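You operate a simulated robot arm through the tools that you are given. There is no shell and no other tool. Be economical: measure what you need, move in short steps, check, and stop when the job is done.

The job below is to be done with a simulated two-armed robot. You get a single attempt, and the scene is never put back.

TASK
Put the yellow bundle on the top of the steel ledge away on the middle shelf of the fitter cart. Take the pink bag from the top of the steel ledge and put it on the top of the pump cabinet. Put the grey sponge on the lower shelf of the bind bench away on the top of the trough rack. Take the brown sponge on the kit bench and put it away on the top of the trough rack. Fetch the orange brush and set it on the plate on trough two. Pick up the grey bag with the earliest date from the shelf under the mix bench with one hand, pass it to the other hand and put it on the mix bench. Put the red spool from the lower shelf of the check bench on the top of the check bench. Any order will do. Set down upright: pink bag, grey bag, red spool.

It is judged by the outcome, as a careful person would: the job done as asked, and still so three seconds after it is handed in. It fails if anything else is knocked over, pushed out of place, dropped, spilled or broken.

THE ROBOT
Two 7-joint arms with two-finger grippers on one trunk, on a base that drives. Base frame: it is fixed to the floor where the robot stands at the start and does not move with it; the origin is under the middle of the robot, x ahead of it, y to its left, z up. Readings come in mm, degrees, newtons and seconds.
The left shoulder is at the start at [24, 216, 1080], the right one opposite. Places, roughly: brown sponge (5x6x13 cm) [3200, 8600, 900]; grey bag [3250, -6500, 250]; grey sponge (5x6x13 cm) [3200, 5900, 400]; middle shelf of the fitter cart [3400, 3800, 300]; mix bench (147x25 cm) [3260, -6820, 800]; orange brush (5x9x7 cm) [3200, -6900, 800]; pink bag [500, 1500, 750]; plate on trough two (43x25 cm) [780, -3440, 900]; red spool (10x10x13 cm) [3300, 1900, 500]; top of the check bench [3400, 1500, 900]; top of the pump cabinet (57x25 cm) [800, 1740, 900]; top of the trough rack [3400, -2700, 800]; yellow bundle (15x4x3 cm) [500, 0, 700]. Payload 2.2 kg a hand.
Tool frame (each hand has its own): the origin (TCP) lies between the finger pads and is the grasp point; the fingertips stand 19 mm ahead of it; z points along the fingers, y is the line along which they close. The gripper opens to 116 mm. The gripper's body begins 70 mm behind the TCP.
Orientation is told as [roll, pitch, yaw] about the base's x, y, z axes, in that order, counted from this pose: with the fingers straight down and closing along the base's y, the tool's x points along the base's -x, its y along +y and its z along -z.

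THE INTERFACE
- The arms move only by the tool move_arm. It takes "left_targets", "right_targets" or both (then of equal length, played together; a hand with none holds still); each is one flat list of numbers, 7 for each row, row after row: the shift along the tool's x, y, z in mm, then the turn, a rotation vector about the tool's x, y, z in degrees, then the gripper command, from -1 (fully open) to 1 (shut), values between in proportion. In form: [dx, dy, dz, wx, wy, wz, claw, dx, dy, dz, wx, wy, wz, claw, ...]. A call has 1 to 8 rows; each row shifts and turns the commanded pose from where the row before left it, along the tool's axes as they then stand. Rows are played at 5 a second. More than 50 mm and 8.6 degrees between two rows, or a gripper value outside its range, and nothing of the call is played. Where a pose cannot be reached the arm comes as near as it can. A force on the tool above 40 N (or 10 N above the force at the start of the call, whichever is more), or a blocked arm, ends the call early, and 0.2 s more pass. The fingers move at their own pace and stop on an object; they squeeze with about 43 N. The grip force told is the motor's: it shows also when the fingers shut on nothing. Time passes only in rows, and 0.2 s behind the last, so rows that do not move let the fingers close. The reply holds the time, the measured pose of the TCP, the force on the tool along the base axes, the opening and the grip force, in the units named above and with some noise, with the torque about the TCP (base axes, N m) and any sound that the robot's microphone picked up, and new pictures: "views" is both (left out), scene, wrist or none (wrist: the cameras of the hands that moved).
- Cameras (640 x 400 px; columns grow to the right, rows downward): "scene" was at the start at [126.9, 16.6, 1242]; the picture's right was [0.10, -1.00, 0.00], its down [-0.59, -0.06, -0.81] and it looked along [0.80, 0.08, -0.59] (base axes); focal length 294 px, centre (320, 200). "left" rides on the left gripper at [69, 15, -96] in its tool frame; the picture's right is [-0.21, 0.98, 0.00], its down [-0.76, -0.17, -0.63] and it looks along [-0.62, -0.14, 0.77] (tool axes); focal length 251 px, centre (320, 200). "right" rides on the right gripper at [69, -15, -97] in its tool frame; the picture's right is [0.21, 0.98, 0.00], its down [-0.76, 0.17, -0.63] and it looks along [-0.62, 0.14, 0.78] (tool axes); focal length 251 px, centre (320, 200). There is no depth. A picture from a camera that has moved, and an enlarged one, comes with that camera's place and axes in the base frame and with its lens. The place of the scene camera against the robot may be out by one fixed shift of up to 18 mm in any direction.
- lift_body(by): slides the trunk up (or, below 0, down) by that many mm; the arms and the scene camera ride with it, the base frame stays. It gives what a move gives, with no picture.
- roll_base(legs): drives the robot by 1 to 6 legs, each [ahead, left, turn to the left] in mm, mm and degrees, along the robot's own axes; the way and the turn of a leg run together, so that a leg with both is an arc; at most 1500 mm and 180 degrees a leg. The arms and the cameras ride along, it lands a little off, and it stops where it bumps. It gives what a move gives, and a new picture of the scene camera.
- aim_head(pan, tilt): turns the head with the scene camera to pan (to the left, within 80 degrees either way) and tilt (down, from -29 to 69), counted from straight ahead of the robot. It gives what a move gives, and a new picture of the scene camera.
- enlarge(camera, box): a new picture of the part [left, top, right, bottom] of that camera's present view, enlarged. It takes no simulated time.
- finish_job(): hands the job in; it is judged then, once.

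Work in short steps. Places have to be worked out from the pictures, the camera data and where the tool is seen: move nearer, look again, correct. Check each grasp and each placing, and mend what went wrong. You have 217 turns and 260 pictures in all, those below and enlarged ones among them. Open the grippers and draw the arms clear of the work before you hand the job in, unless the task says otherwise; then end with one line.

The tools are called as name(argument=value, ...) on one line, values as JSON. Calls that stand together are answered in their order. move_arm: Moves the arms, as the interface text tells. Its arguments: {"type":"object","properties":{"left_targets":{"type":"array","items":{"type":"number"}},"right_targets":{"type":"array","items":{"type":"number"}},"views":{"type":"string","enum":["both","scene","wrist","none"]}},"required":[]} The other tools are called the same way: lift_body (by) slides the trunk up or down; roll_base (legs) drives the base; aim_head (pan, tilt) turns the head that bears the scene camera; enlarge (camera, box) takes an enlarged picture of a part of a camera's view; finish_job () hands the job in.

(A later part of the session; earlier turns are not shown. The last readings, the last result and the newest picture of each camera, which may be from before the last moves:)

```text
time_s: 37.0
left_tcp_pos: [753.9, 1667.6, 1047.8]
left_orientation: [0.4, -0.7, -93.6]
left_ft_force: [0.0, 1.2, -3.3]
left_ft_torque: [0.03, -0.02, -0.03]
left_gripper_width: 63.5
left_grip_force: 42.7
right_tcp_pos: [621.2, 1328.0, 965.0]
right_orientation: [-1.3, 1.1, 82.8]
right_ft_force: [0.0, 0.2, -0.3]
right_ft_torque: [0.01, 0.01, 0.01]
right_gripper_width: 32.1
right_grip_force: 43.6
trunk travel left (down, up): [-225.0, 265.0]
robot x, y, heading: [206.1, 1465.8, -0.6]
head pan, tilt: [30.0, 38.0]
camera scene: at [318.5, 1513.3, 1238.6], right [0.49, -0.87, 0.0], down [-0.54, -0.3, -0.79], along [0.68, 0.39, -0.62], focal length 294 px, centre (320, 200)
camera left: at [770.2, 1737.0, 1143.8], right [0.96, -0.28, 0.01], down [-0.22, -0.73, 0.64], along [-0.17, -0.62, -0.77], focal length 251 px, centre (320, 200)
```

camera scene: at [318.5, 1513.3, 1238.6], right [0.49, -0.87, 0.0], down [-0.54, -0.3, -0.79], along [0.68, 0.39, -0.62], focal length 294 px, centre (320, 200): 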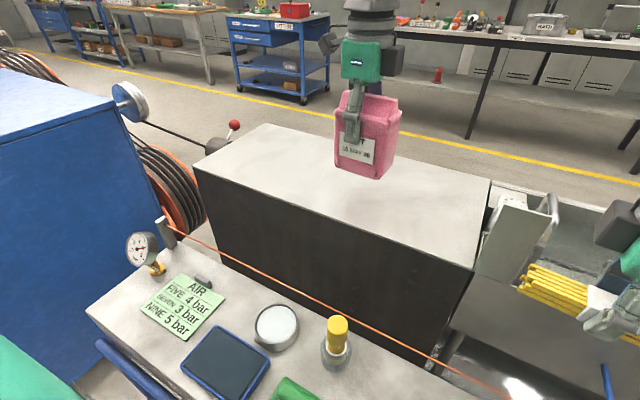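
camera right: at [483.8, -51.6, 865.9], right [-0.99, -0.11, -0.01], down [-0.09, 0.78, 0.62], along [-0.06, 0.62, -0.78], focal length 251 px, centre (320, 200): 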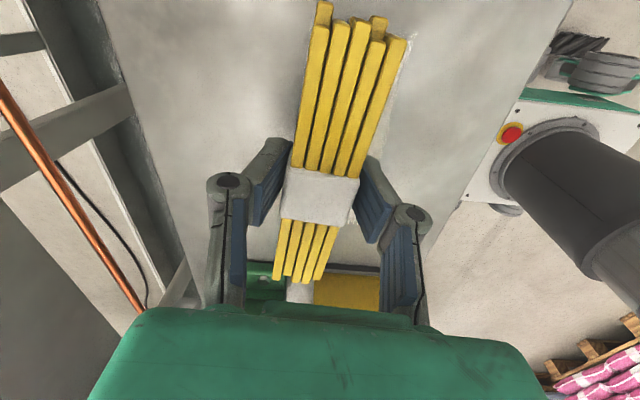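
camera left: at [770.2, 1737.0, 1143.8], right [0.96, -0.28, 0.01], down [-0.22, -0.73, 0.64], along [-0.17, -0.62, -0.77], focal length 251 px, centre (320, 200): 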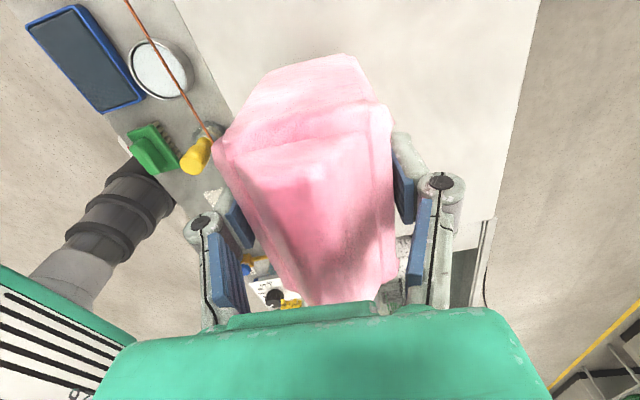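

The bag is over the cabinet top with margins all around. I lower to just above expected contact (grip is 80–97 mm above the bag's base), then in small steps until touch.

move_arm(left_targets=[0, 0, 25, 0, 0, 0, 1, 0, 0, 20, 0, 0, 0, 1, 0, 0, 4, 0, 0, 0, 1, 0, 0, 4, 0, 0, 0, 1, 0, 0, 4, 0, 0, 0, 1, 0, 0, 0, 0, 0, 0, 1], views="scene")

```text
time_s: 38.4
left_tcp_pos: [752.3, 1667.4, 989.7]
left_orientation: [0.4, -0.9, -93.7]
left_ft_force: [0.0, -0.6, -3.2]
left_ft_torque: [0.0, -0.04, 0.0]
left_gripper_width: 63.2
left_grip_force: 43.1
right_tcp_pos: [620.7, 1328.2, 965.9]
right_orientation: [-1.4, 1.1, 82.8]
right_ft_force: [0.1, 0.0, -1.3]
right_ft_torque: [-0.02, 0.0, 0.01]
right_gripper_width: 31.9
right_grip_force: 42.5
trunk travel left (down, up): [-225.0, 265.0]
robot x, y, heading: [203.4, 1466.5, -0.8]
head pan, tilt: [30.0, 38.0]
camera scene: at [318.7, 1513.3, 1238.5], right [0.49, -0.87, 0.0], down [-0.54, -0.3, -0.79], along [0.68, 0.39, -0.62], focal length 294 px, centre (320, 200)
```

scene: 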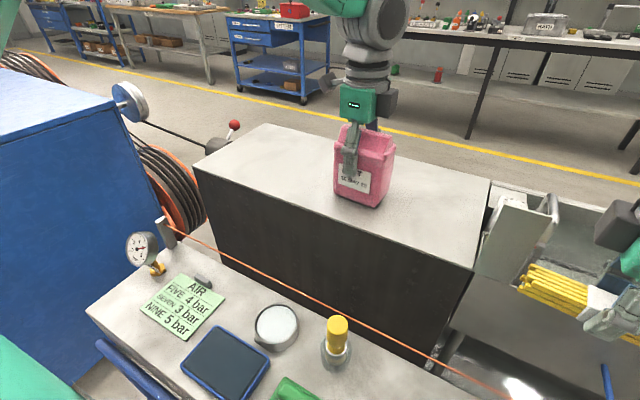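

No contact yet; I continue down in 3 mm steps.

move_arm(left_targets=[0, 0, 3, 0, 0, 0, 1, 0, 0, 3, 0, 0, 0, 1, 0, 0, 3, 0, 0, 0, 1, 0, 0, 3, 0, 0, 0, 1, 0, 0, 0, 0, 0, 0, 1], views="none")

```text
time_s: 39.6
left_tcp_pos: [751.4, 1664.9, 980.3]
left_orientation: [0.7, -0.8, -93.7]
left_ft_force: [-0.2, 1.7, 22.7]
left_ft_torque: [-0.06, 0.57, 0.0]
left_gripper_width: 63.7
left_grip_force: 43.1
right_tcp_pos: [620.4, 1326.0, 964.9]
right_orientation: [-1.4, 1.2, 82.8]
right_ft_force: [-0.1, -0.1, -0.5]
right_ft_torque: [-0.01, 0.01, 0.0]
right_gripper_width: 32.1
right_grip_force: 42.6
trunk travel left (down, up): [-225.0, 265.0]
robot x, y, heading: [200.4, 1464.2, -0.7]
head pan, tilt: [30.0, 38.0]
```

Contact: 23 N, the bag stands on the cabinet. I open and withdraw upward.

move_arm(left_targets=[0, 0, -1, 0, 0, 0, 0.6, 0, 0, 0, 0, 0, 0, -0.7, 0, 0, 0, 0, 0, 0, -0.8, 0, 0, -30, 0, 0, 0, -0.8, 0, 0, -45, 0, 0, 0, -0.8, 0, 0, -45, 0, 0, 0, -0.8], views="both")

```text
time_s: 41.0
left_tcp_pos: [747.1, 1670.2, 1099.4]
left_orientation: [0.3, -0.7, -93.9]
left_ft_force: [0.8, 0.3, -0.7]
left_ft_torque: [0.02, 0.0, -0.01]
left_gripper_width: 104.3
left_grip_force: 0.0
right_tcp_pos: [621.6, 1327.7, 965.9]
right_orientation: [-1.3, 1.2, 82.8]
right_ft_force: [0.5, 0.3, -0.4]
right_ft_torque: [-0.01, -0.03, 0.02]
right_gripper_width: 32.0
right_grip_force: 42.7
trunk travel left (down, up): [-225.0, 265.0]
robot x, y, heading: [203.3, 1464.0, -1.0]
head pan, tilt: [30.0, 38.0]
camera scene: at [317.1, 1512.8, 1238.8], right [0.49, -0.87, 0.0], down [-0.54, -0.3, -0.79], along [0.68, 0.39, -0.62], focal length 294 px, centre (320, 200)
camera left: at [763.9, 1740.3, 1196.5], right [0.96, -0.28, 0.01], down [-0.22, -0.74, 0.64], along [-0.17, -0.62, -0.77], focal length 251 px, centre (320, 200)
```

scene: 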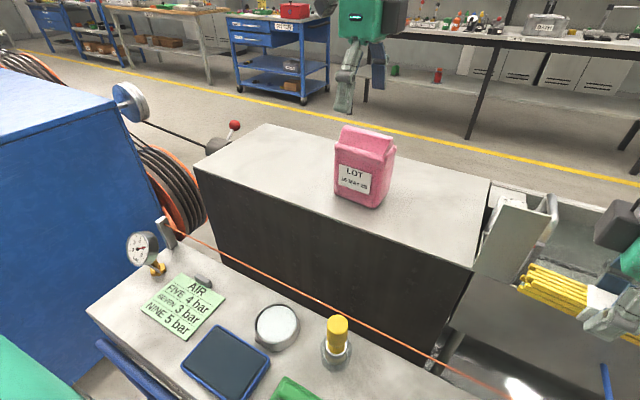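
left: 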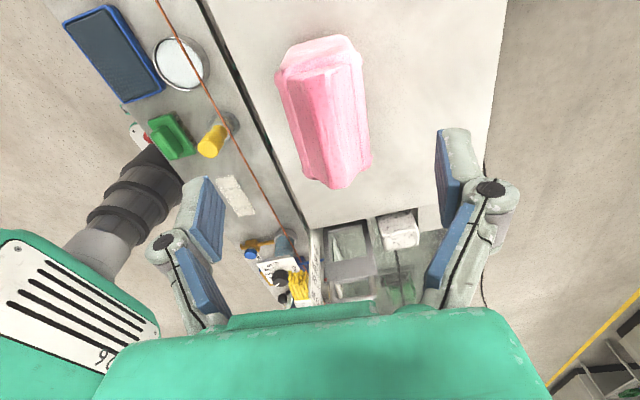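

The pink bag stands upright on the cabinet. Now the fitter cart: I back away from the ledge and look left to find a route around the compressor.

roll_base(legs=[[-450, 0, 0]])

aim_head(pan=70, tilt=15)

```text
time_s: 43.7
left_tcp_pos: [297.0, 1671.6, 1099.0]
left_orientation: [0.4, -0.9, -94.5]
left_ft_force: [0.1, -0.6, 0.0]
left_ft_torque: [-0.02, 0.02, -0.01]
left_gripper_width: 104.4
left_grip_force: 0.1
right_tcp_pos: [166.3, 1330.2, 965.2]
right_orientation: [-1.4, 1.2, 82.1]
right_ft_force: [1.0, -0.2, -1.3]
right_ft_torque: [-0.02, 0.01, 0.0]
right_gripper_width: 31.8
right_grip_force: 42.8
trunk travel left (down, up): [-225.0, 265.0]
robot x, y, heading: [-248.5, 1469.1, -1.2]
head pan, tilt: [30.0, 38.0]
camera scene: at [-134.1, 1519.2, 1238.7], right [0.48, -0.88, 0.0], down [-0.54, -0.3, -0.79], along [0.69, 0.38, -0.62], focal length 294 px, centre (320, 200)
```

scene: 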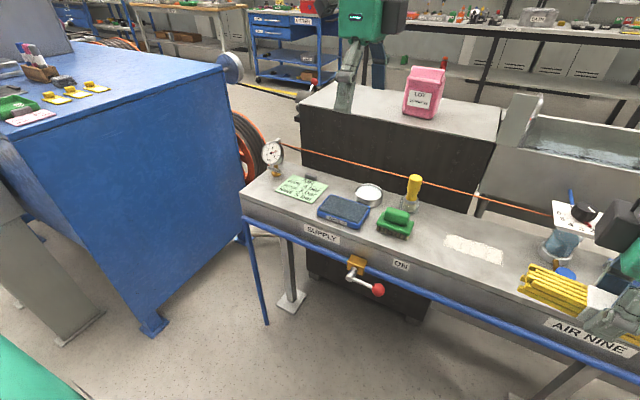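

```text
time_s: 44.8
left_tcp_pos: [293.8, 1671.7, 1100.6]
left_orientation: [0.6, -0.7, -94.6]
left_ft_force: [0.2, -0.2, -0.8]
left_ft_torque: [-0.01, 0.01, -0.04]
left_gripper_width: 104.6
left_grip_force: 0.1
right_tcp_pos: [164.1, 1329.7, 966.5]
right_orientation: [-1.5, 1.3, 82.2]
right_ft_force: [0.2, -0.1, -0.7]
right_ft_torque: [-0.04, 0.0, 0.0]
right_gripper_width: 31.8
right_grip_force: 42.6
trunk travel left (down, up): [-225.0, 265.0]
robot x, y, heading: [-250.6, 1469.6, -1.7]
head pan, tilt: [70.0, 15.0]
camera scene: at [-175.5, 1564.9, 1275.3], right [0.93, -0.36, 0.0], down [-0.1, -0.24, -0.97], along [0.35, 0.9, -0.26], focal length 294 px, centre (320, 200)
```

scene: 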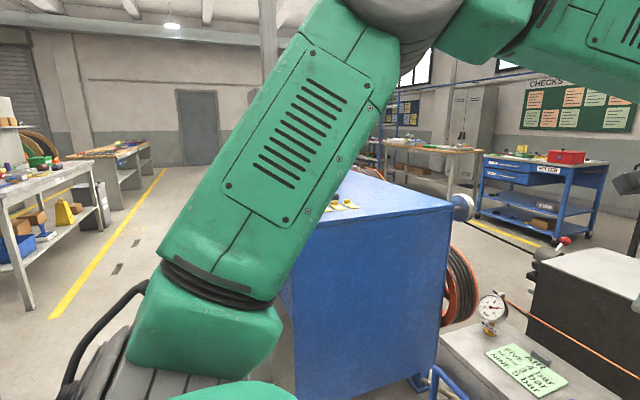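

The left arm blocks the view; I back off a bit more and turn to face +y for a good look.

roll_base(legs=[[-300, 0, 0], [0, 0, 90]])

aim_head(pan=0, tilt=15)

```text
time_s: 50.5
left_tcp_pos: [-732.0, 2022.1, 1100.8]
left_orientation: [0.6, -0.6, -5.4]
left_ft_force: [-0.2, -0.2, 0.0]
left_ft_torque: [-0.01, 0.01, -0.03]
left_gripper_width: 104.5
left_grip_force: 0.1
right_tcp_pos: [-392.3, 1886.4, 965.9]
right_orientation: [-1.5, 1.3, 171.2]
right_ft_force: [0.1, -0.5, -0.4]
right_ft_torque: [0.0, 0.01, -0.01]
right_gripper_width: 32.3
right_grip_force: 43.2
trunk travel left (down, up): [-225.0, 265.0]
robot x, y, heading: [-539.9, 1473.4, 87.8]
head pan, tilt: [70.0, 15.0]
camera scene: at [-629.6, 1561.4, 1275.4], right [0.38, 0.93, 0.0], down [0.24, -0.1, -0.97], along [-0.89, 0.37, -0.26], focal length 294 px, centre (320, 200)
```

scene: 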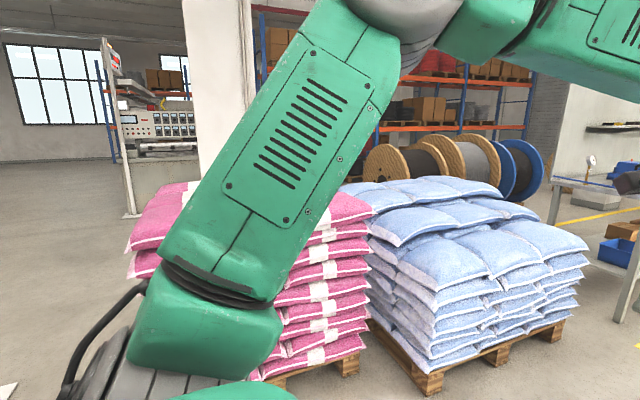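

```text
time_s: 52.0
left_tcp_pos: [-733.1, 2019.0, 1102.7]
left_orientation: [0.7, -0.7, -5.4]
left_ft_force: [-0.1, 0.0, -0.1]
left_ft_torque: [-0.01, 0.01, 0.01]
left_gripper_width: 104.4
left_grip_force: 0.1
right_tcp_pos: [-392.7, 1884.1, 967.3]
right_orientation: [-1.7, 1.2, 171.2]
right_ft_force: [-0.3, -0.7, -1.1]
right_ft_torque: [-0.01, -0.01, 0.01]
right_gripper_width: 32.1
right_grip_force: 43.1
trunk travel left (down, up): [-225.0, 265.0]
robot x, y, heading: [-539.5, 1474.8, 87.8]
head pan, tilt: [0.0, 15.0]
camera scene: at [-539.5, 1619.4, 1275.2], right [1.0, -0.04, 0.0], down [-0.01, -0.26, -0.96], along [0.04, 0.96, -0.26], focal length 294 px, centre (320, 200)
```

scene: 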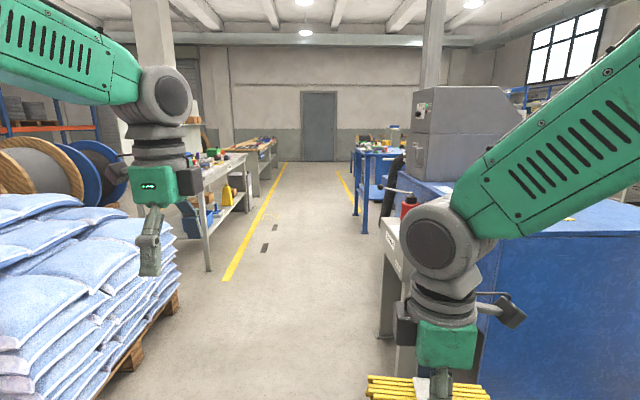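

A clear aisle runs along +y at x≈−600. I straighten and drive ahead 2300 mm, then look right for a crossing.

roll_base(legs=[[0, 0, 2], [1200, 60, 0], [1100, 0, 0]])

aim_head(pan=-50, tilt=15)

```text
time_s: 63.7
left_tcp_pos: [-851.4, 4319.5, 1102.7]
left_orientation: [0.7, -0.8, -1.6]
left_ft_force: [-0.9, 0.1, -0.7]
left_ft_torque: [-0.01, 0.0, 0.02]
left_gripper_width: 104.6
left_grip_force: 0.0
right_tcp_pos: [-503.4, 4206.0, 967.8]
right_orientation: [-1.7, 1.2, 174.9]
right_ft_force: [-0.2, 0.0, -0.6]
right_ft_torque: [0.01, -0.01, -0.02]
right_gripper_width: 32.1
right_grip_force: 42.8
trunk travel left (down, up): [-225.0, 265.0]
robot x, y, heading: [-621.9, 3792.4, 91.5]
head pan, tilt: [0.0, 15.0]
camera scene: at [-631.4, 3933.5, 1275.2], right [1.0, 0.03, 0.0], down [0.01, -0.26, -0.96], along [-0.03, 0.96, -0.26], focal length 294 px, centre (320, 200)
```

scene: 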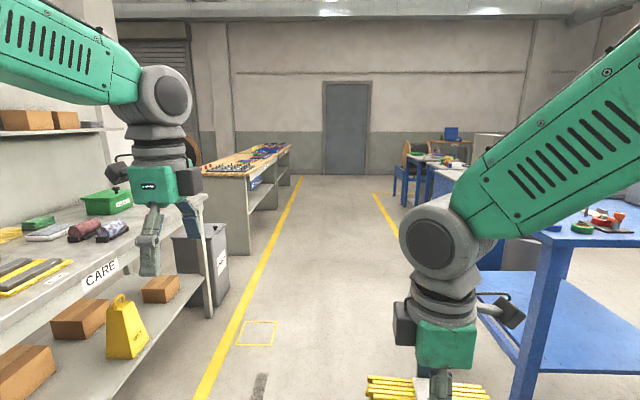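

```text
time_s: 64.9
left_tcp_pos: [-851.1, 4316.8, 1103.9]
left_orientation: [0.9, -0.7, -1.6]
left_ft_force: [-0.4, -1.2, 0.8]
left_ft_torque: [0.02, -0.02, -0.01]
left_gripper_width: 104.6
left_grip_force: 0.2
right_tcp_pos: [-503.2, 4204.8, 970.4]
right_orientation: [-1.7, 1.3, 175.0]
right_ft_force: [-0.4, 0.6, -0.9]
right_ft_torque: [0.0, 0.0, -0.03]
right_gripper_width: 31.8
right_grip_force: 43.2
trunk travel left (down, up): [-225.0, 265.0]
robot x, y, heading: [-623.7, 3793.5, 91.7]
head pan, tilt: [-50.0, 15.0]
camera scene: at [-559.2, 3901.9, 1275.3], right [0.66, -0.75, 0.0], down [-0.19, -0.18, -0.97], along [0.72, 0.64, -0.26], focal length 294 px, centre (320, 200)
```

scene: 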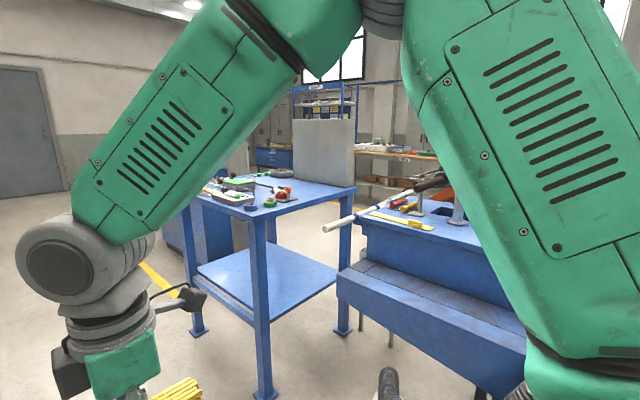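

The blue table spans x 110–716, y 4820–5510 with no gap before it. I continue up the aisle to y≈6050 and look right again.

roll_base(legs=[[0, 0, -1.7], [1250, 0, 0], [1000, 0, 0]])

aim_head(pan=-80, tilt=10)

```text
time_s: 76.4
left_tcp_pos: [-837.5, 6578.4, 1104.5]
left_orientation: [0.8, -0.6, -3.2]
left_ft_force: [0.2, 0.7, 0.8]
left_ft_torque: [-0.01, 0.02, 0.03]
left_gripper_width: 104.4
left_grip_force: 0.0
right_tcp_pos: [-493.3, 6456.9, 968.6]
right_orientation: [-1.8, 1.2, 173.4]
right_ft_force: [0.3, 0.0, -1.9]
right_ft_torque: [-0.01, 0.0, 0.01]
right_gripper_width: 32.1
right_grip_force: 43.1
trunk travel left (down, up): [-225.0, 265.0]
robot x, y, heading: [-624.2, 6040.9, 89.8]
head pan, tilt: [-50.0, 15.0]
camera scene: at [-557.2, 6155.5, 1275.3], right [0.64, -0.77, 0.0], down [-0.2, -0.17, -0.97], along [0.74, 0.62, -0.26], focal length 294 px, centre (320, 200)
```

scene: 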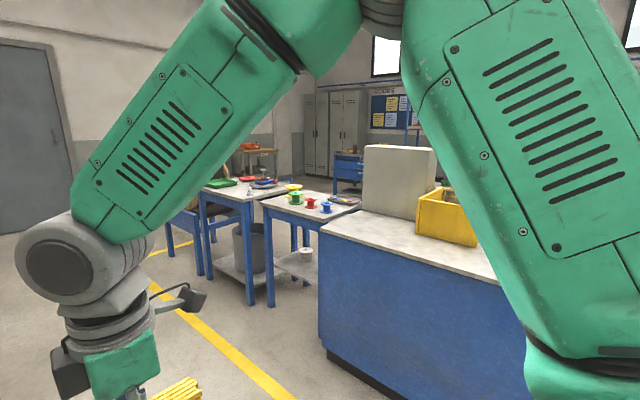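

```text
time_s: 77.3
left_tcp_pos: [-836.8, 6575.7, 1105.6]
left_orientation: [0.9, -0.6, -3.3]
left_ft_force: [0.3, 0.1, 0.3]
left_ft_torque: [-0.02, -0.04, 0.02]
left_gripper_width: 104.3
left_grip_force: 0.1
right_tcp_pos: [-493.3, 6453.5, 970.0]
right_orientation: [-2.1, 1.1, 173.3]
right_ft_force: [0.5, 0.0, -0.4]
right_ft_torque: [-0.03, 0.0, 0.03]
right_gripper_width: 32.1
right_grip_force: 42.6
trunk travel left (down, up): [-225.0, 265.0]
robot x, y, heading: [-625.0, 6041.3, 89.7]
head pan, tilt: [-80.0, 10.0]
camera scene: at [-537.2, 6111.6, 1283.6], right [0.17, -0.98, 0.0], down [-0.17, -0.03, -0.98], along [0.97, 0.17, -0.17], focal length 294 px, centre (320, 200)
```

scene: 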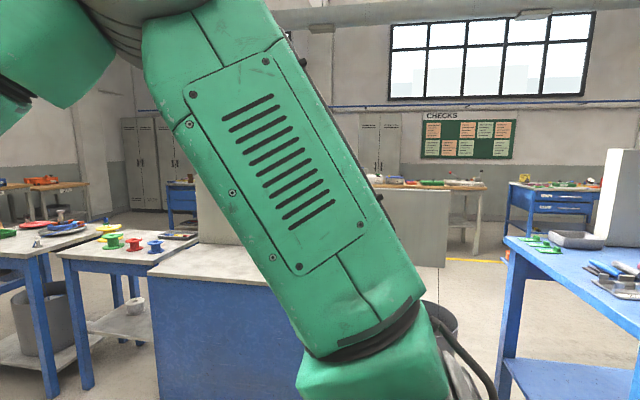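

There seems to be a gap between the blue table (ends y≈5510) and the blue cabinet (starts y≥5960). I back to y≈5740 and turn to face +x to see it unobstructed.

roll_base(legs=[[-300, 150, 0], [0, 0, -90]])

aim_head(pan=0, tilt=25)

```text
time_s: 83.3
left_tcp_pos: [-249.1, 5976.2, 1105.9]
left_orientation: [1.0, -0.9, -91.7]
left_ft_force: [0.4, -0.7, 0.0]
left_ft_torque: [-0.03, 0.01, -0.02]
left_gripper_width: 104.6
left_grip_force: 0.1
right_tcp_pos: [-361.7, 5627.6, 969.2]
right_orientation: [-2.0, 1.3, 85.0]
right_ft_force: [-0.2, 0.7, -0.3]
right_ft_torque: [-0.01, 0.0, 0.02]
right_gripper_width: 31.9
right_grip_force: 42.9
trunk travel left (down, up): [-225.0, 265.0]
robot x, y, heading: [-771.1, 5746.4, 1.5]
head pan, tilt: [-80.0, 10.0]
camera scene: at [-715.5, 5666.9, 1283.9], right [-0.98, -0.2, 0.0], down [-0.04, 0.17, -0.99], along [0.2, -0.97, -0.17], focal length 294 px, centre (320, 200)
```

scene: 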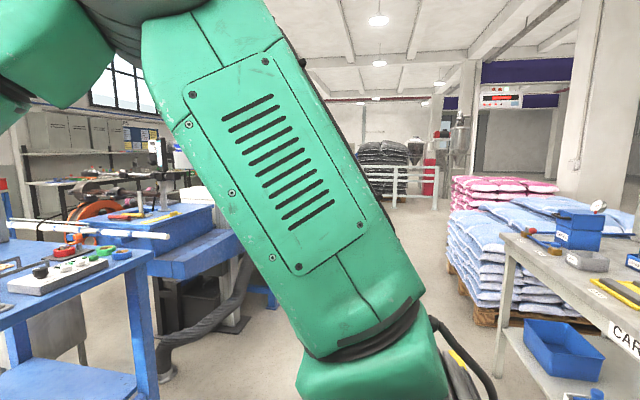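

```text
time_s: 84.8
left_tcp_pos: [-251.5, 5972.4, 1107.4]
left_orientation: [1.2, -0.7, -91.6]
left_ft_force: [0.5, 0.9, 0.6]
left_ft_torque: [-0.03, -0.01, 0.02]
left_gripper_width: 104.3
left_grip_force: 0.1
right_tcp_pos: [-363.3, 5625.4, 970.9]
right_orientation: [-2.1, 1.0, 84.9]
right_ft_force: [0.8, 1.5, -0.6]
right_ft_torque: [-0.01, 0.02, 0.01]
right_gripper_width: 31.8
right_grip_force: 42.6
trunk travel left (down, up): [-225.0, 265.0]
robot x, y, heading: [-772.6, 5746.7, 1.5]
head pan, tilt: [0.0, 25.0]
camera scene: at [-641.9, 5757.4, 1259.0], right [0.03, -1.0, 0.0], down [-0.43, -0.01, -0.9], along [0.9, 0.02, -0.43], focal length 294 px, centre (320, 200)
```

scene: 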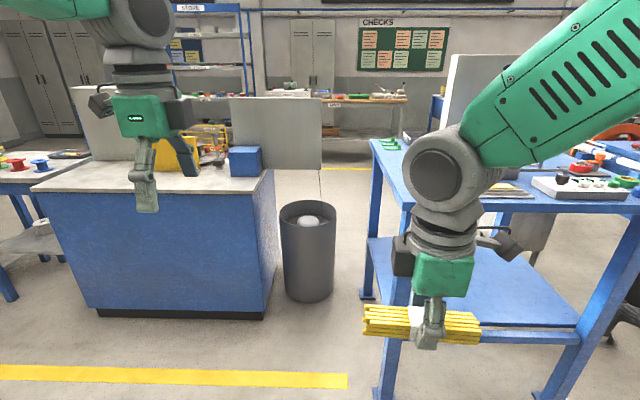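

That gap holds a bin, not passable. The far end beyond the tables (y≈9700) looked open, so I strafe left along the aisle to there.

roll_base(legs=[[0, 0, -1.5], [100, 1400, 0], [0, 1400, 0]])

```text
time_s: 98.8
left_tcp_pos: [-180.5, 8779.0, 1107.3]
left_orientation: [1.1, -0.6, -92.0]
left_ft_force: [0.8, -0.7, -0.1]
left_ft_torque: [0.01, 0.02, -0.02]
left_gripper_width: 104.6
left_grip_force: 0.0
right_tcp_pos: [-293.5, 8434.0, 971.5]
right_orientation: [-2.1, 1.0, 84.8]
right_ft_force: [-1.0, -0.8, -0.1]
right_ft_torque: [0.01, -0.02, 0.01]
right_gripper_width: 31.9
right_grip_force: 43.2
trunk travel left (down, up): [-225.0, 265.0]
robot x, y, heading: [-701.7, 8559.1, 1.1]
head pan, tilt: [0.0, 25.0]
camera scene: at [-571.4, 8566.9, 1259.0], right [0.02, -1.0, 0.0], down [-0.43, -0.01, -0.9], along [0.9, 0.02, -0.43], focal length 294 px, centre (320, 200)
```

scene: 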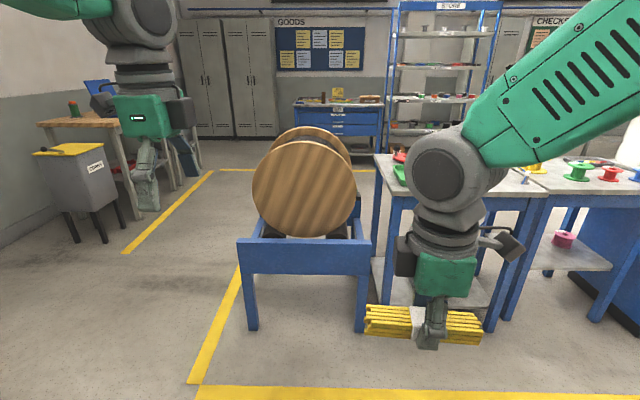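

The lane between the yellow lines (y≈9130–10000) is open past the cable reel. I strafe to y≈9570 and drive through to x≈2000.

roll_base(legs=[[0, 0, -1], [0, 1010, 0], [1400, 0, 0], [1200, 0, 0]])

aim_head(pan=-45, tilt=20)

```text
time_s: 116.8
left_tcp_pos: [2450.0, 9690.5, 1109.1]
left_orientation: [1.3, -0.6, -95.7]
left_ft_force: [0.0, 0.1, -0.8]
left_ft_torque: [0.01, 0.01, -0.05]
left_gripper_width: 104.5
left_grip_force: 0.1
right_tcp_pos: [2313.5, 9352.7, 971.9]
right_orientation: [-2.3, 0.9, 80.9]
right_ft_force: [-0.7, 0.2, 0.1]
right_ft_torque: [0.03, -0.03, -0.02]
right_gripper_width: 32.0
right_grip_force: 43.3
trunk travel left (down, up): [-225.0, 265.0]
robot x, y, heading: [1916.7, 9502.6, -2.7]
head pan, tilt: [0.0, 25.0]
camera scene: at [2047.6, 9504.8, 1259.0], right [-0.04, -1.0, 0.0], down [-0.43, 0.02, -0.9], along [0.9, -0.04, -0.43], focal length 294 px, centre (320, 200)
```

scene: 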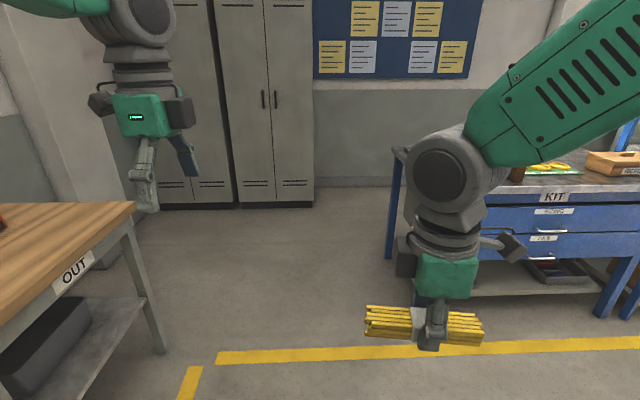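

```text
time_s: 117.9
left_tcp_pos: [2447.3, 9690.7, 1109.6]
left_orientation: [1.5, -0.5, -95.7]
left_ft_force: [0.3, 0.9, 0.2]
left_ft_torque: [0.02, 0.0, 0.0]
left_gripper_width: 104.2
left_grip_force: 0.1
right_tcp_pos: [2312.3, 9352.1, 972.7]
right_orientation: [-2.3, 1.0, 80.9]
right_ft_force: [0.4, -0.1, -0.8]
right_ft_torque: [0.01, -0.01, -0.04]
right_gripper_width: 32.1
right_grip_force: 42.9
trunk travel left (down, up): [-225.0, 265.0]
robot x, y, heading: [1915.7, 9503.1, -2.4]
head pan, tilt: [-45.0, 20.0]
camera scene: at [2018.5, 9440.2, 1267.2], right [-0.74, -0.68, 0.0], down [-0.23, 0.25, -0.94], along [0.63, -0.69, -0.34], focal length 294 px, centre (320, 200)
```

scene: 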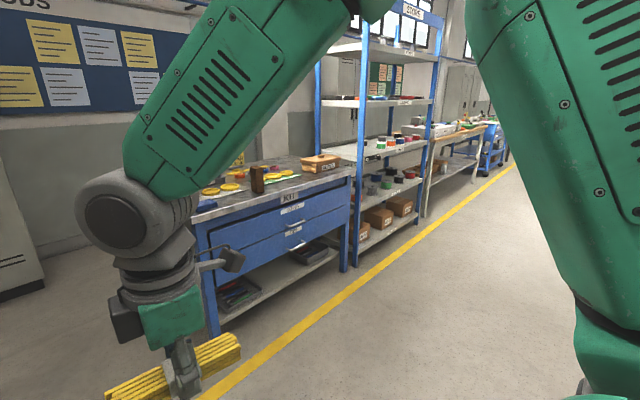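

The aisle ahead is clear and the kit bench is seen, with a brown upright object probably the sponge. I strafe right in front of it.

roll_base(legs=[[0, 0, 2.4], [300, -1050, 0]])

aim_head(pan=12, tilt=25)

```text
time_s: 124.0
left_tcp_pos: [2746.3, 8648.5, 1109.6]
left_orientation: [1.4, -0.7, -91.9]
left_ft_force: [0.2, -0.4, -0.1]
left_ft_torque: [0.0, -0.01, -0.01]
left_gripper_width: 104.3
left_grip_force: 0.0
right_tcp_pos: [2630.9, 8301.3, 973.5]
right_orientation: [-2.4, 1.0, 84.5]
right_ft_force: [-0.1, 0.1, -0.7]
right_ft_torque: [-0.01, -0.02, 0.06]
right_gripper_width: 31.9
right_grip_force: 42.7
trunk travel left (down, up): [-225.0, 265.0]
robot x, y, heading: [2226.4, 8425.6, 1.4]
head pan, tilt: [-45.0, 20.0]
camera scene: at [2334.5, 8370.2, 1267.3], right [-0.69, -0.72, 0.0], down [-0.25, 0.24, -0.94], along [0.68, -0.65, -0.34], focal length 294 px, centre (320, 200)
```

scene: 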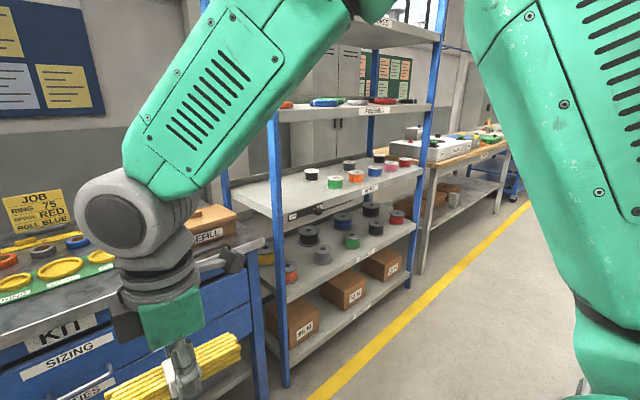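

```text
time_s: 125.3
left_tcp_pos: [2742.7, 8648.2, 1111.3]
left_orientation: [1.6, -0.6, -92.0]
left_ft_force: [1.1, 1.0, 0.7]
left_ft_torque: [0.03, 0.02, 0.01]
left_gripper_width: 104.4
left_grip_force: 0.1
right_tcp_pos: [2629.3, 8300.5, 973.7]
right_orientation: [-2.6, 1.0, 84.6]
right_ft_force: [0.6, -0.2, -0.2]
right_ft_torque: [0.01, 0.0, 0.02]
right_gripper_width: 32.0
right_grip_force: 42.9
trunk travel left (down, up): [-225.0, 265.0]
robot x, y, heading: [2229.5, 8424.5, 0.9]
head pan, tilt: [12.0, 25.0]
camera scene: at [2356.9, 8454.8, 1259.0], right [0.23, -0.97, 0.0], down [-0.41, -0.1, -0.9], along [0.88, 0.21, -0.43], focal length 294 px, centre (320, 200)
```

scene: 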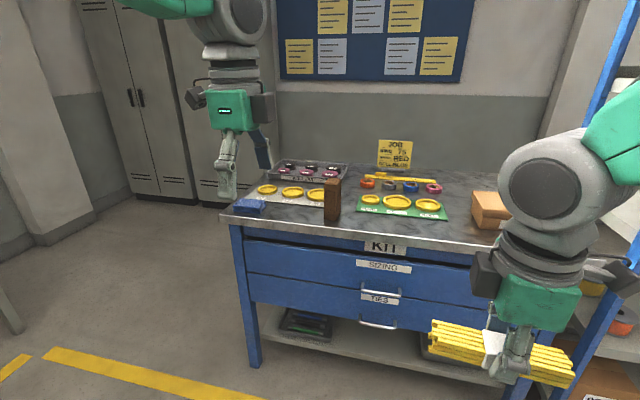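

The brown block stands near [2990, 8580], base z≈900. I enlarge to be sure it's the sponge.

enlarge(camera="scene", box=[220, 130, 460, 280])

```text
2.67 times, centred on (340, 205) of scene
camera zoom: at [2356.9, 8454.8, 1259.0], right [0.23, -0.97, 0.0], down [-0.41, -0.1, -0.9], along [0.88, 0.21, -0.43], focal length 784 px, centre (267, 187)
```

zoom: 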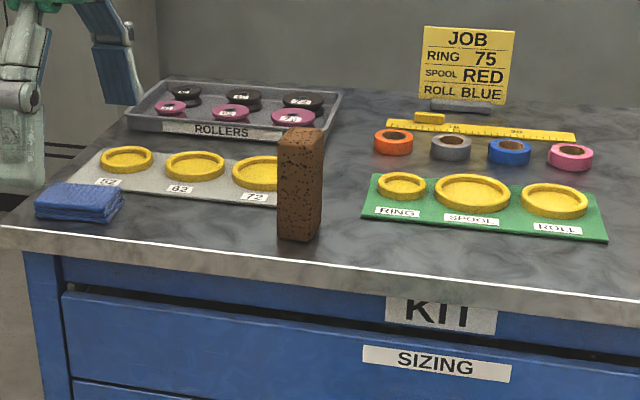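

It's the brown sponge. I drive 250 mm closer, and turn the left hand to yaw 0 so fingers close along y.

roll_base(legs=[[250, 0, -1]])

move_arm(left_targets=[0, 0, 0, 0, 0, -8.5, -0.6, 0, 0, 0, 0, 0, -8.5, -0.6, 0, 0, 0, 0, 0, -8.5, -0.6, 0, 0, 0, 0, 0, -8.5, -0.6, 0, 0, 0, 0, 0, -8.5, -0.6, 0, 0, 0, 0, 0, -8.5, -0.6, 0, 0, 0, 0, 0, -8.5, -0.6, 0, 0, 0, 0, 0, -8.5, -0.6], views="none")

move_arm(left_targets=[0, 0, 0, 0, 0, -8.5, -0.6, 0, 0, 0, 0, 0, -8.5, -0.6, 0, 0, 0, 0, 0, -6, -0.6, 0, 0, 0, 0, 0, 0, -0.6, 0, 0, 0, 0, 0, 0, -0.6], views="both")

```text
time_s: 127.1
left_tcp_pos: [2998.0, 8639.6, 1111.6]
left_orientation: [1.5, -0.6, -93.1]
left_ft_force: [0.6, 0.4, -0.6]
left_ft_torque: [-0.01, 0.0, -0.03]
left_gripper_width: 104.5
left_grip_force: 0.0
right_tcp_pos: [2878.8, 8294.6, 972.9]
right_orientation: [-2.4, 1.0, 83.5]
right_ft_force: [-1.1, 0.7, -1.4]
right_ft_torque: [0.02, 0.0, -0.02]
right_gripper_width: 32.1
right_grip_force: 43.0
trunk travel left (down, up): [-225.0, 265.0]
robot x, y, heading: [2478.5, 8427.8, 0.3]
head pan, tilt: [12.0, 25.0]
camera scene: at [2608.8, 8454.8, 1259.0], right [0.21, -0.98, 0.0], down [-0.42, -0.09, -0.9], along [0.88, 0.19, -0.43], focal length 294 px, centre (320, 200)
```

scene: 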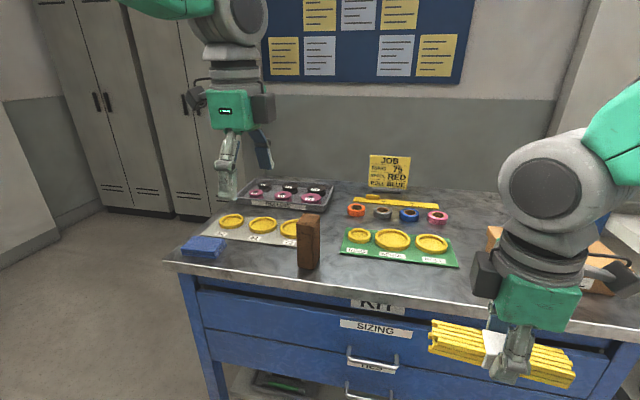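

```text
time_s: 128.9
left_tcp_pos: [2996.3, 8638.8, 1113.2]
left_orientation: [0.0, -1.9, -24.9]
left_ft_force: [-0.3, 0.0, -0.6]
left_ft_torque: [-0.01, -0.01, 0.03]
left_gripper_width: 92.9
left_grip_force: 0.1
right_tcp_pos: [2877.0, 8295.6, 975.6]
right_orientation: [-2.8, 0.8, 83.5]
right_ft_force: [0.7, 0.2, -0.1]
right_ft_torque: [-0.01, 0.0, 0.02]
right_gripper_width: 31.8
right_grip_force: 42.9
trunk travel left (down, up): [-225.0, 265.0]
robot x, y, heading: [2481.3, 8428.7, 0.1]
head pan, tilt: [12.0, 25.0]
```

```text
time_s: 130.1
left_tcp_pos: [2996.6, 8639.9, 1114.1]
left_orientation: [-0.6, -1.8, -2.0]
left_ft_force: [0.6, 0.4, 0.1]
left_ft_torque: [0.0, 0.01, -0.01]
left_gripper_width: 93.2
left_grip_force: 0.0
right_tcp_pos: [2876.0, 8295.9, 975.1]
right_orientation: [-2.7, 1.0, 83.5]
right_ft_force: [0.3, -1.4, -0.1]
right_ft_torque: [-0.01, 0.03, -0.01]
right_gripper_width: 31.8
right_grip_force: 43.3
trunk travel left (down, up): [-225.0, 265.0]
robot x, y, heading: [2480.9, 8428.9, 0.1]
head pan, tilt: [12.0, 25.0]
camera scene: at [2608.7, 8454.4, 1259.0], right [0.21, -0.98, 0.0], down [-0.42, -0.09, -0.9], along [0.88, 0.19, -0.43], focal length 294 px, centre (320, 200)
camera left: at [2922.1, 8658.2, 1208.1], right [0.25, 0.97, 0.0], down [0.73, -0.18, 0.66], along [0.64, -0.17, -0.75], focal length 251 px, centre (320, 200)
```

scene: 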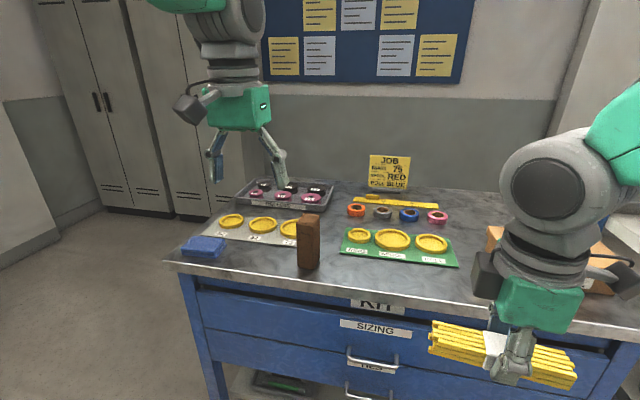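
left: 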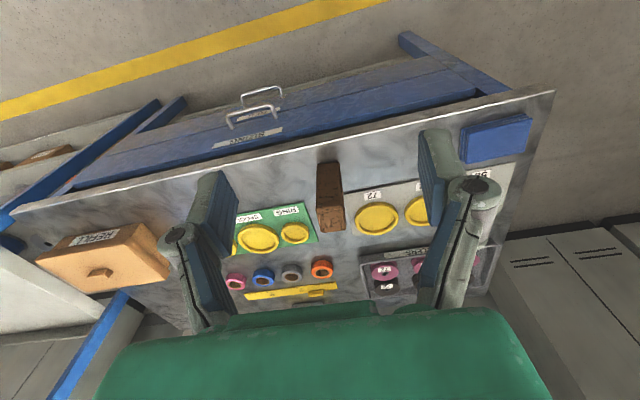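

Combining scene and wrist rays, the sponge's base is at about [3197, 8605, 785] — the bench is lower and further than assumed. I drive 190 mm more and lower the hand to z≈980 above it.

roll_base(legs=[[190, 0, 0]])

move_arm(left_targets=[0, -17, 35, 0, 1, -1, -0.6, 0, -16, 35, 0, 1, -1, -0.6, 0, 0, 35, 0, 0, 0, -0.6, 0, 0, 25, 0, 0, 0, -0.6, 0, 0, 0, 0, 0, 0, -0.6, 0, 0, 0, 0, 0, 0, -0.6], views="both")

```text
time_s: 131.7
left_tcp_pos: [3188.4, 8637.8, 1112.3]
left_orientation: [-0.7, -1.8, -2.3]
left_ft_force: [0.0, 0.0, -0.2]
left_ft_torque: [0.0, -0.01, -0.03]
left_gripper_width: 92.6
left_grip_force: 0.1
right_tcp_pos: [3067.6, 8293.9, 974.2]
right_orientation: [-2.6, 1.0, 83.2]
right_ft_force: [1.1, -0.5, -0.4]
right_ft_torque: [-0.02, 0.03, -0.01]
right_gripper_width: 32.1
right_grip_force: 43.3
trunk travel left (down, up): [-225.0, 265.0]
robot x, y, heading: [2670.7, 8424.5, -0.3]
head pan, tilt: [12.0, 25.0]
camera scene: at [2800.4, 8454.0, 1259.0], right [0.21, -0.98, 0.0], down [-0.42, -0.09, -0.9], along [0.89, 0.19, -0.43], focal length 294 px, centre (320, 200)
```

scene: 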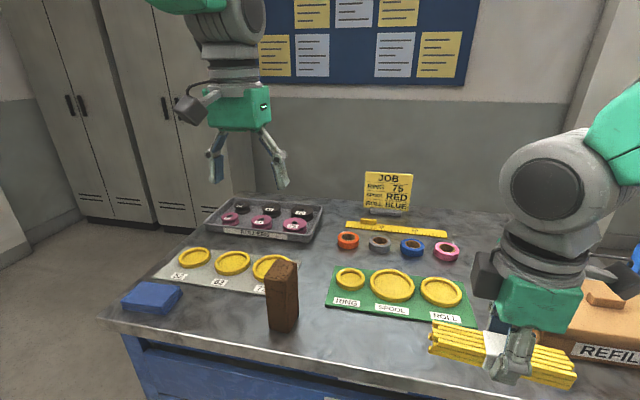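

```text
time_s: 133.1
left_tcp_pos: [3187.3, 8603.8, 984.1]
left_orientation: [-0.7, 0.2, -0.3]
left_ft_force: [-0.4, -0.1, 0.0]
left_ft_torque: [0.0, -0.03, -0.02]
left_gripper_width: 92.6
left_grip_force: 0.1
right_tcp_pos: [3065.7, 8294.2, 976.7]
right_orientation: [-2.8, 0.9, 83.3]
right_ft_force: [-0.5, -0.6, 0.1]
right_ft_torque: [-0.01, -0.01, -0.02]
right_gripper_width: 32.3
right_grip_force: 42.9
trunk travel left (down, up): [-225.0, 265.0]
robot x, y, heading: [2672.2, 8429.4, 0.1]
head pan, tilt: [12.0, 25.0]
camera scene: at [2800.3, 8453.7, 1259.0], right [0.21, -0.98, 0.0], down [-0.42, -0.09, -0.9], along [0.89, 0.19, -0.43], focal length 294 px, centre (320, 200)
camera left: at [3116.4, 8621.1, 1082.2], right [0.22, 0.98, -0.01], down [0.76, -0.16, 0.63], along [0.61, -0.15, -0.78], focal length 251 px, centre (320, 200)
```

scene: 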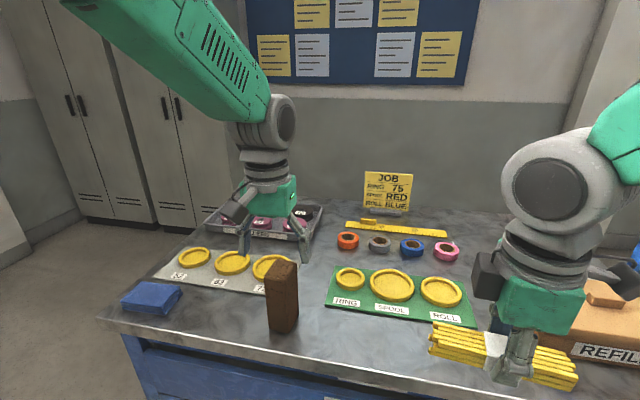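
left: 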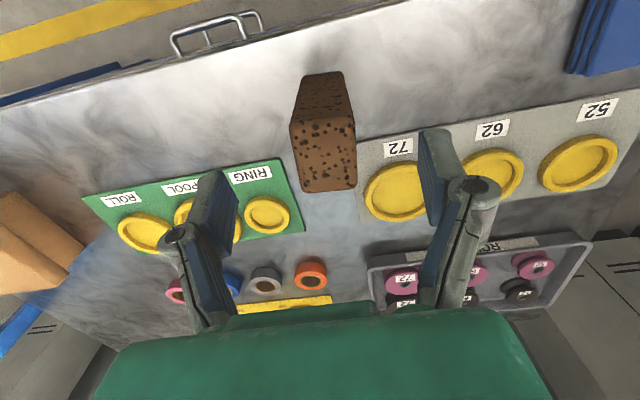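

Sponge top centre ≈[3207, 8603, 914]. I shift 20 mm forward and descend so the pads are ~35 mm below its top, then close.

move_arm(left_targets=[-10, 0, 5, 0, 0, 0, -0.6, -10, 0, 10, 0, 0, 0, -0.6, 0, 0, 30, 0, 0, 0, -0.6, 0, 0, 35, 0, 0, 0, -0.6, 0, 0, 24, 0, 0, 0, -0.6, 0, 0, 0, 0, 0, 0, -0.6], views="wrist")

```text
time_s: 134.5
left_tcp_pos: [3205.2, 8603.2, 879.0]
left_orientation: [-0.6, 0.2, -0.4]
left_ft_force: [-1.2, 0.3, -0.5]
left_ft_torque: [0.02, -0.01, 0.01]
left_gripper_width: 92.9
left_grip_force: 0.1
right_tcp_pos: [3065.2, 8293.1, 975.0]
right_orientation: [-2.8, 0.8, 83.3]
right_ft_force: [-0.8, 0.0, -1.4]
right_ft_torque: [-0.06, -0.03, -0.02]
right_gripper_width: 32.1
right_grip_force: 43.2
trunk travel left (down, up): [-225.0, 265.0]
robot x, y, heading: [2670.1, 8425.2, -0.1]
head pan, tilt: [12.0, 25.0]
camera left: at [3135.6, 8619.7, 976.5], right [0.22, 0.98, -0.01], down [0.76, -0.16, 0.63], along [0.61, -0.15, -0.78], focal length 251 px, centre (320, 200)
```

left: 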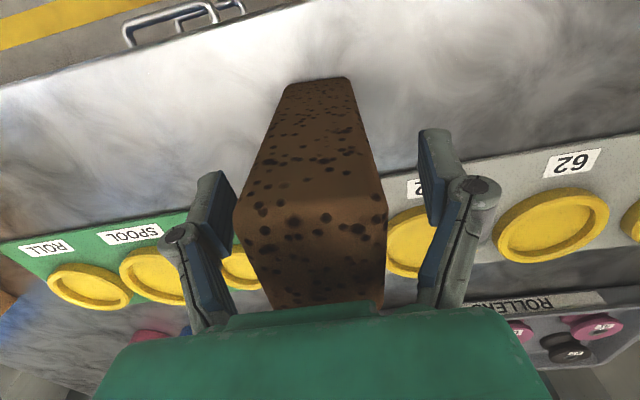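

The sponge is between the pads; close and lift.

move_arm(left_targets=[0, 0, 0, 0, 0, 0, 1, 0, 0, 0, 0, 0, 0, 1, 0, 0, 0, 0, 0, 0, 1, 0, 0, -10, 0, 0, 0, 1, 0, 0, -40, 0, 0, 0, 1, 0, 0, -45, 0, 0, 0, 1, 0, 0, -45, 0, 0, 0, 1], views="scene")

```text
time_s: 136.1
left_tcp_pos: [3205.7, 8601.9, 1023.4]
left_orientation: [-0.7, 0.1, -0.2]
left_ft_force: [0.1, -0.2, 0.3]
left_ft_torque: [-0.03, 0.01, -0.02]
left_gripper_width: 44.4
left_grip_force: 43.5
right_tcp_pos: [3064.2, 8293.6, 975.6]
right_orientation: [-2.8, 0.9, 83.3]
right_ft_force: [0.3, 0.3, -0.7]
right_ft_torque: [0.01, 0.0, 0.0]
right_gripper_width: 32.0
right_grip_force: 43.0
trunk travel left (down, up): [-225.0, 265.0]
robot x, y, heading: [2670.8, 8427.3, -0.0]
head pan, tilt: [12.0, 25.0]
camera scene: at [2799.3, 8453.5, 1259.1], right [0.21, -0.98, 0.0], down [-0.42, -0.09, -0.91], along [0.89, 0.19, -0.43], focal length 294 px, centre (320, 200)
```

scene: 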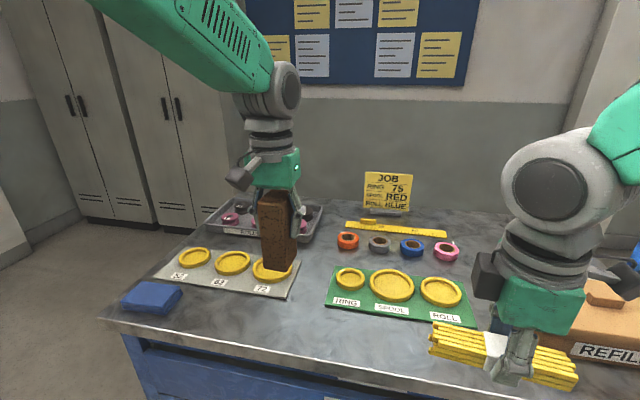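

Sponge held. I draw the left hand back and drive away, then strafe down the aisle to the fitter cart at y≈3900.

move_arm(left_targets=[20, 0, -30, 0, 0, 0, 1, 40, 0, -30, 0, 0, 0, 1, 45, 0, 0, 0, 0, 0, 1], views="none")

roll_base(legs=[[-500, 0, 0], [0, -1500, 0], [0, -1500, 0], [0, -1500, 0]])

```text
time_s: 136.9
left_tcp_pos: [3096.9, 8603.5, 1083.6]
left_orientation: [-0.7, 0.1, -0.2]
left_ft_force: [-1.1, -0.4, 0.0]
left_ft_torque: [0.02, -0.03, -0.01]
left_gripper_width: 43.9
left_grip_force: 43.0
right_tcp_pos: [3062.9, 8293.7, 976.8]
right_orientation: [-2.8, 0.9, 83.2]
right_ft_force: [0.1, -0.2, 0.3]
right_ft_torque: [-0.02, -0.01, 0.03]
right_gripper_width: 32.1
right_grip_force: 42.8
trunk travel left (down, up): [-225.0, 265.0]
robot x, y, heading: [2668.8, 8429.6, -0.1]
head pan, tilt: [12.0, 25.0]
```

```text
time_s: 160.6
left_tcp_pos: [2717.5, 4177.3, 1082.5]
left_orientation: [-0.9, 0.2, 0.9]
left_ft_force: [-0.6, -0.5, -0.4]
left_ft_torque: [-0.05, -0.03, 0.03]
left_gripper_width: 43.6
left_grip_force: 42.9
right_tcp_pos: [2689.5, 3867.4, 976.0]
right_orientation: [-2.7, 1.0, 84.5]
right_ft_force: [-0.3, -1.0, -0.7]
right_ft_torque: [-0.02, -0.02, -0.02]
right_gripper_width: 32.0
right_grip_force: 43.5
trunk travel left (down, up): [-225.0, 265.0]
robot x, y, heading: [2295.4, 3988.1, 1.0]
head pan, tilt: [12.0, 25.0]
camera scene: at [2421.5, 4022.3, 1258.9], right [0.23, -0.97, 0.0], down [-0.41, -0.1, -0.9], along [0.88, 0.2, -0.43], focal length 294 px, centre (320, 200)
```

scene: 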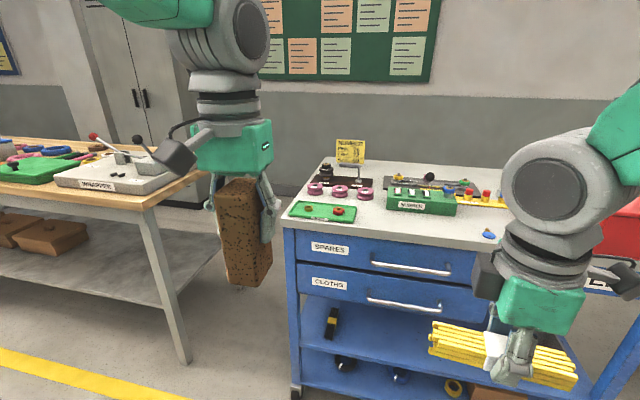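

The fitter cart is in front: drawers on top, shelves below. I lower the trunk fully and tilt the head to see the middle shelf.

lift_body(by=-225)

aim_head(pan=-8, tilt=35)

```text
time_s: 163.0
left_tcp_pos: [2714.3, 4172.8, 858.6]
left_orientation: [-0.7, 0.1, 0.9]
left_ft_force: [-0.5, -1.0, -0.3]
left_ft_torque: [-0.01, 0.04, -0.04]
left_gripper_width: 43.4
left_grip_force: 42.9
right_tcp_pos: [2688.2, 3862.1, 752.2]
right_orientation: [-2.9, 0.8, 84.5]
right_ft_force: [0.2, -0.5, -0.4]
right_ft_torque: [-0.02, -0.01, 0.0]
right_gripper_width: 32.0
right_grip_force: 43.0
trunk travel left (down, up): [0.0, 490.0]
robot x, y, heading: [2295.4, 3990.4, 1.1]
head pan, tilt: [12.0, 25.0]
```

```text
time_s: 163.8
left_tcp_pos: [2713.6, 4173.3, 858.6]
left_orientation: [-0.7, 0.1, 0.9]
left_ft_force: [0.2, 0.2, -0.6]
left_ft_torque: [-0.04, 0.01, -0.01]
left_gripper_width: 43.3
left_grip_force: 42.6
right_tcp_pos: [2687.8, 3862.7, 751.3]
right_orientation: [-2.9, 0.8, 84.5]
right_ft_force: [0.7, -0.6, -0.5]
right_ft_torque: [0.0, -0.03, 0.04]
right_gripper_width: 32.1
right_grip_force: 42.6
trunk travel left (down, up): [0.0, 490.0]
robot x, y, heading: [2293.7, 3985.8, 1.2]
head pan, tilt: [-8.0, 35.0]
camera scene: at [2418.5, 3985.5, 1018.3], right [-0.12, -0.99, 0.0], down [-0.57, 0.07, -0.82], along [0.81, -0.1, -0.58], focal length 294 px, centre (320, 200)
```

scene: 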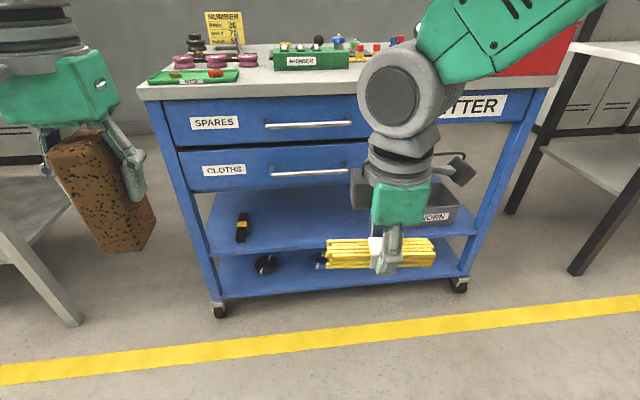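

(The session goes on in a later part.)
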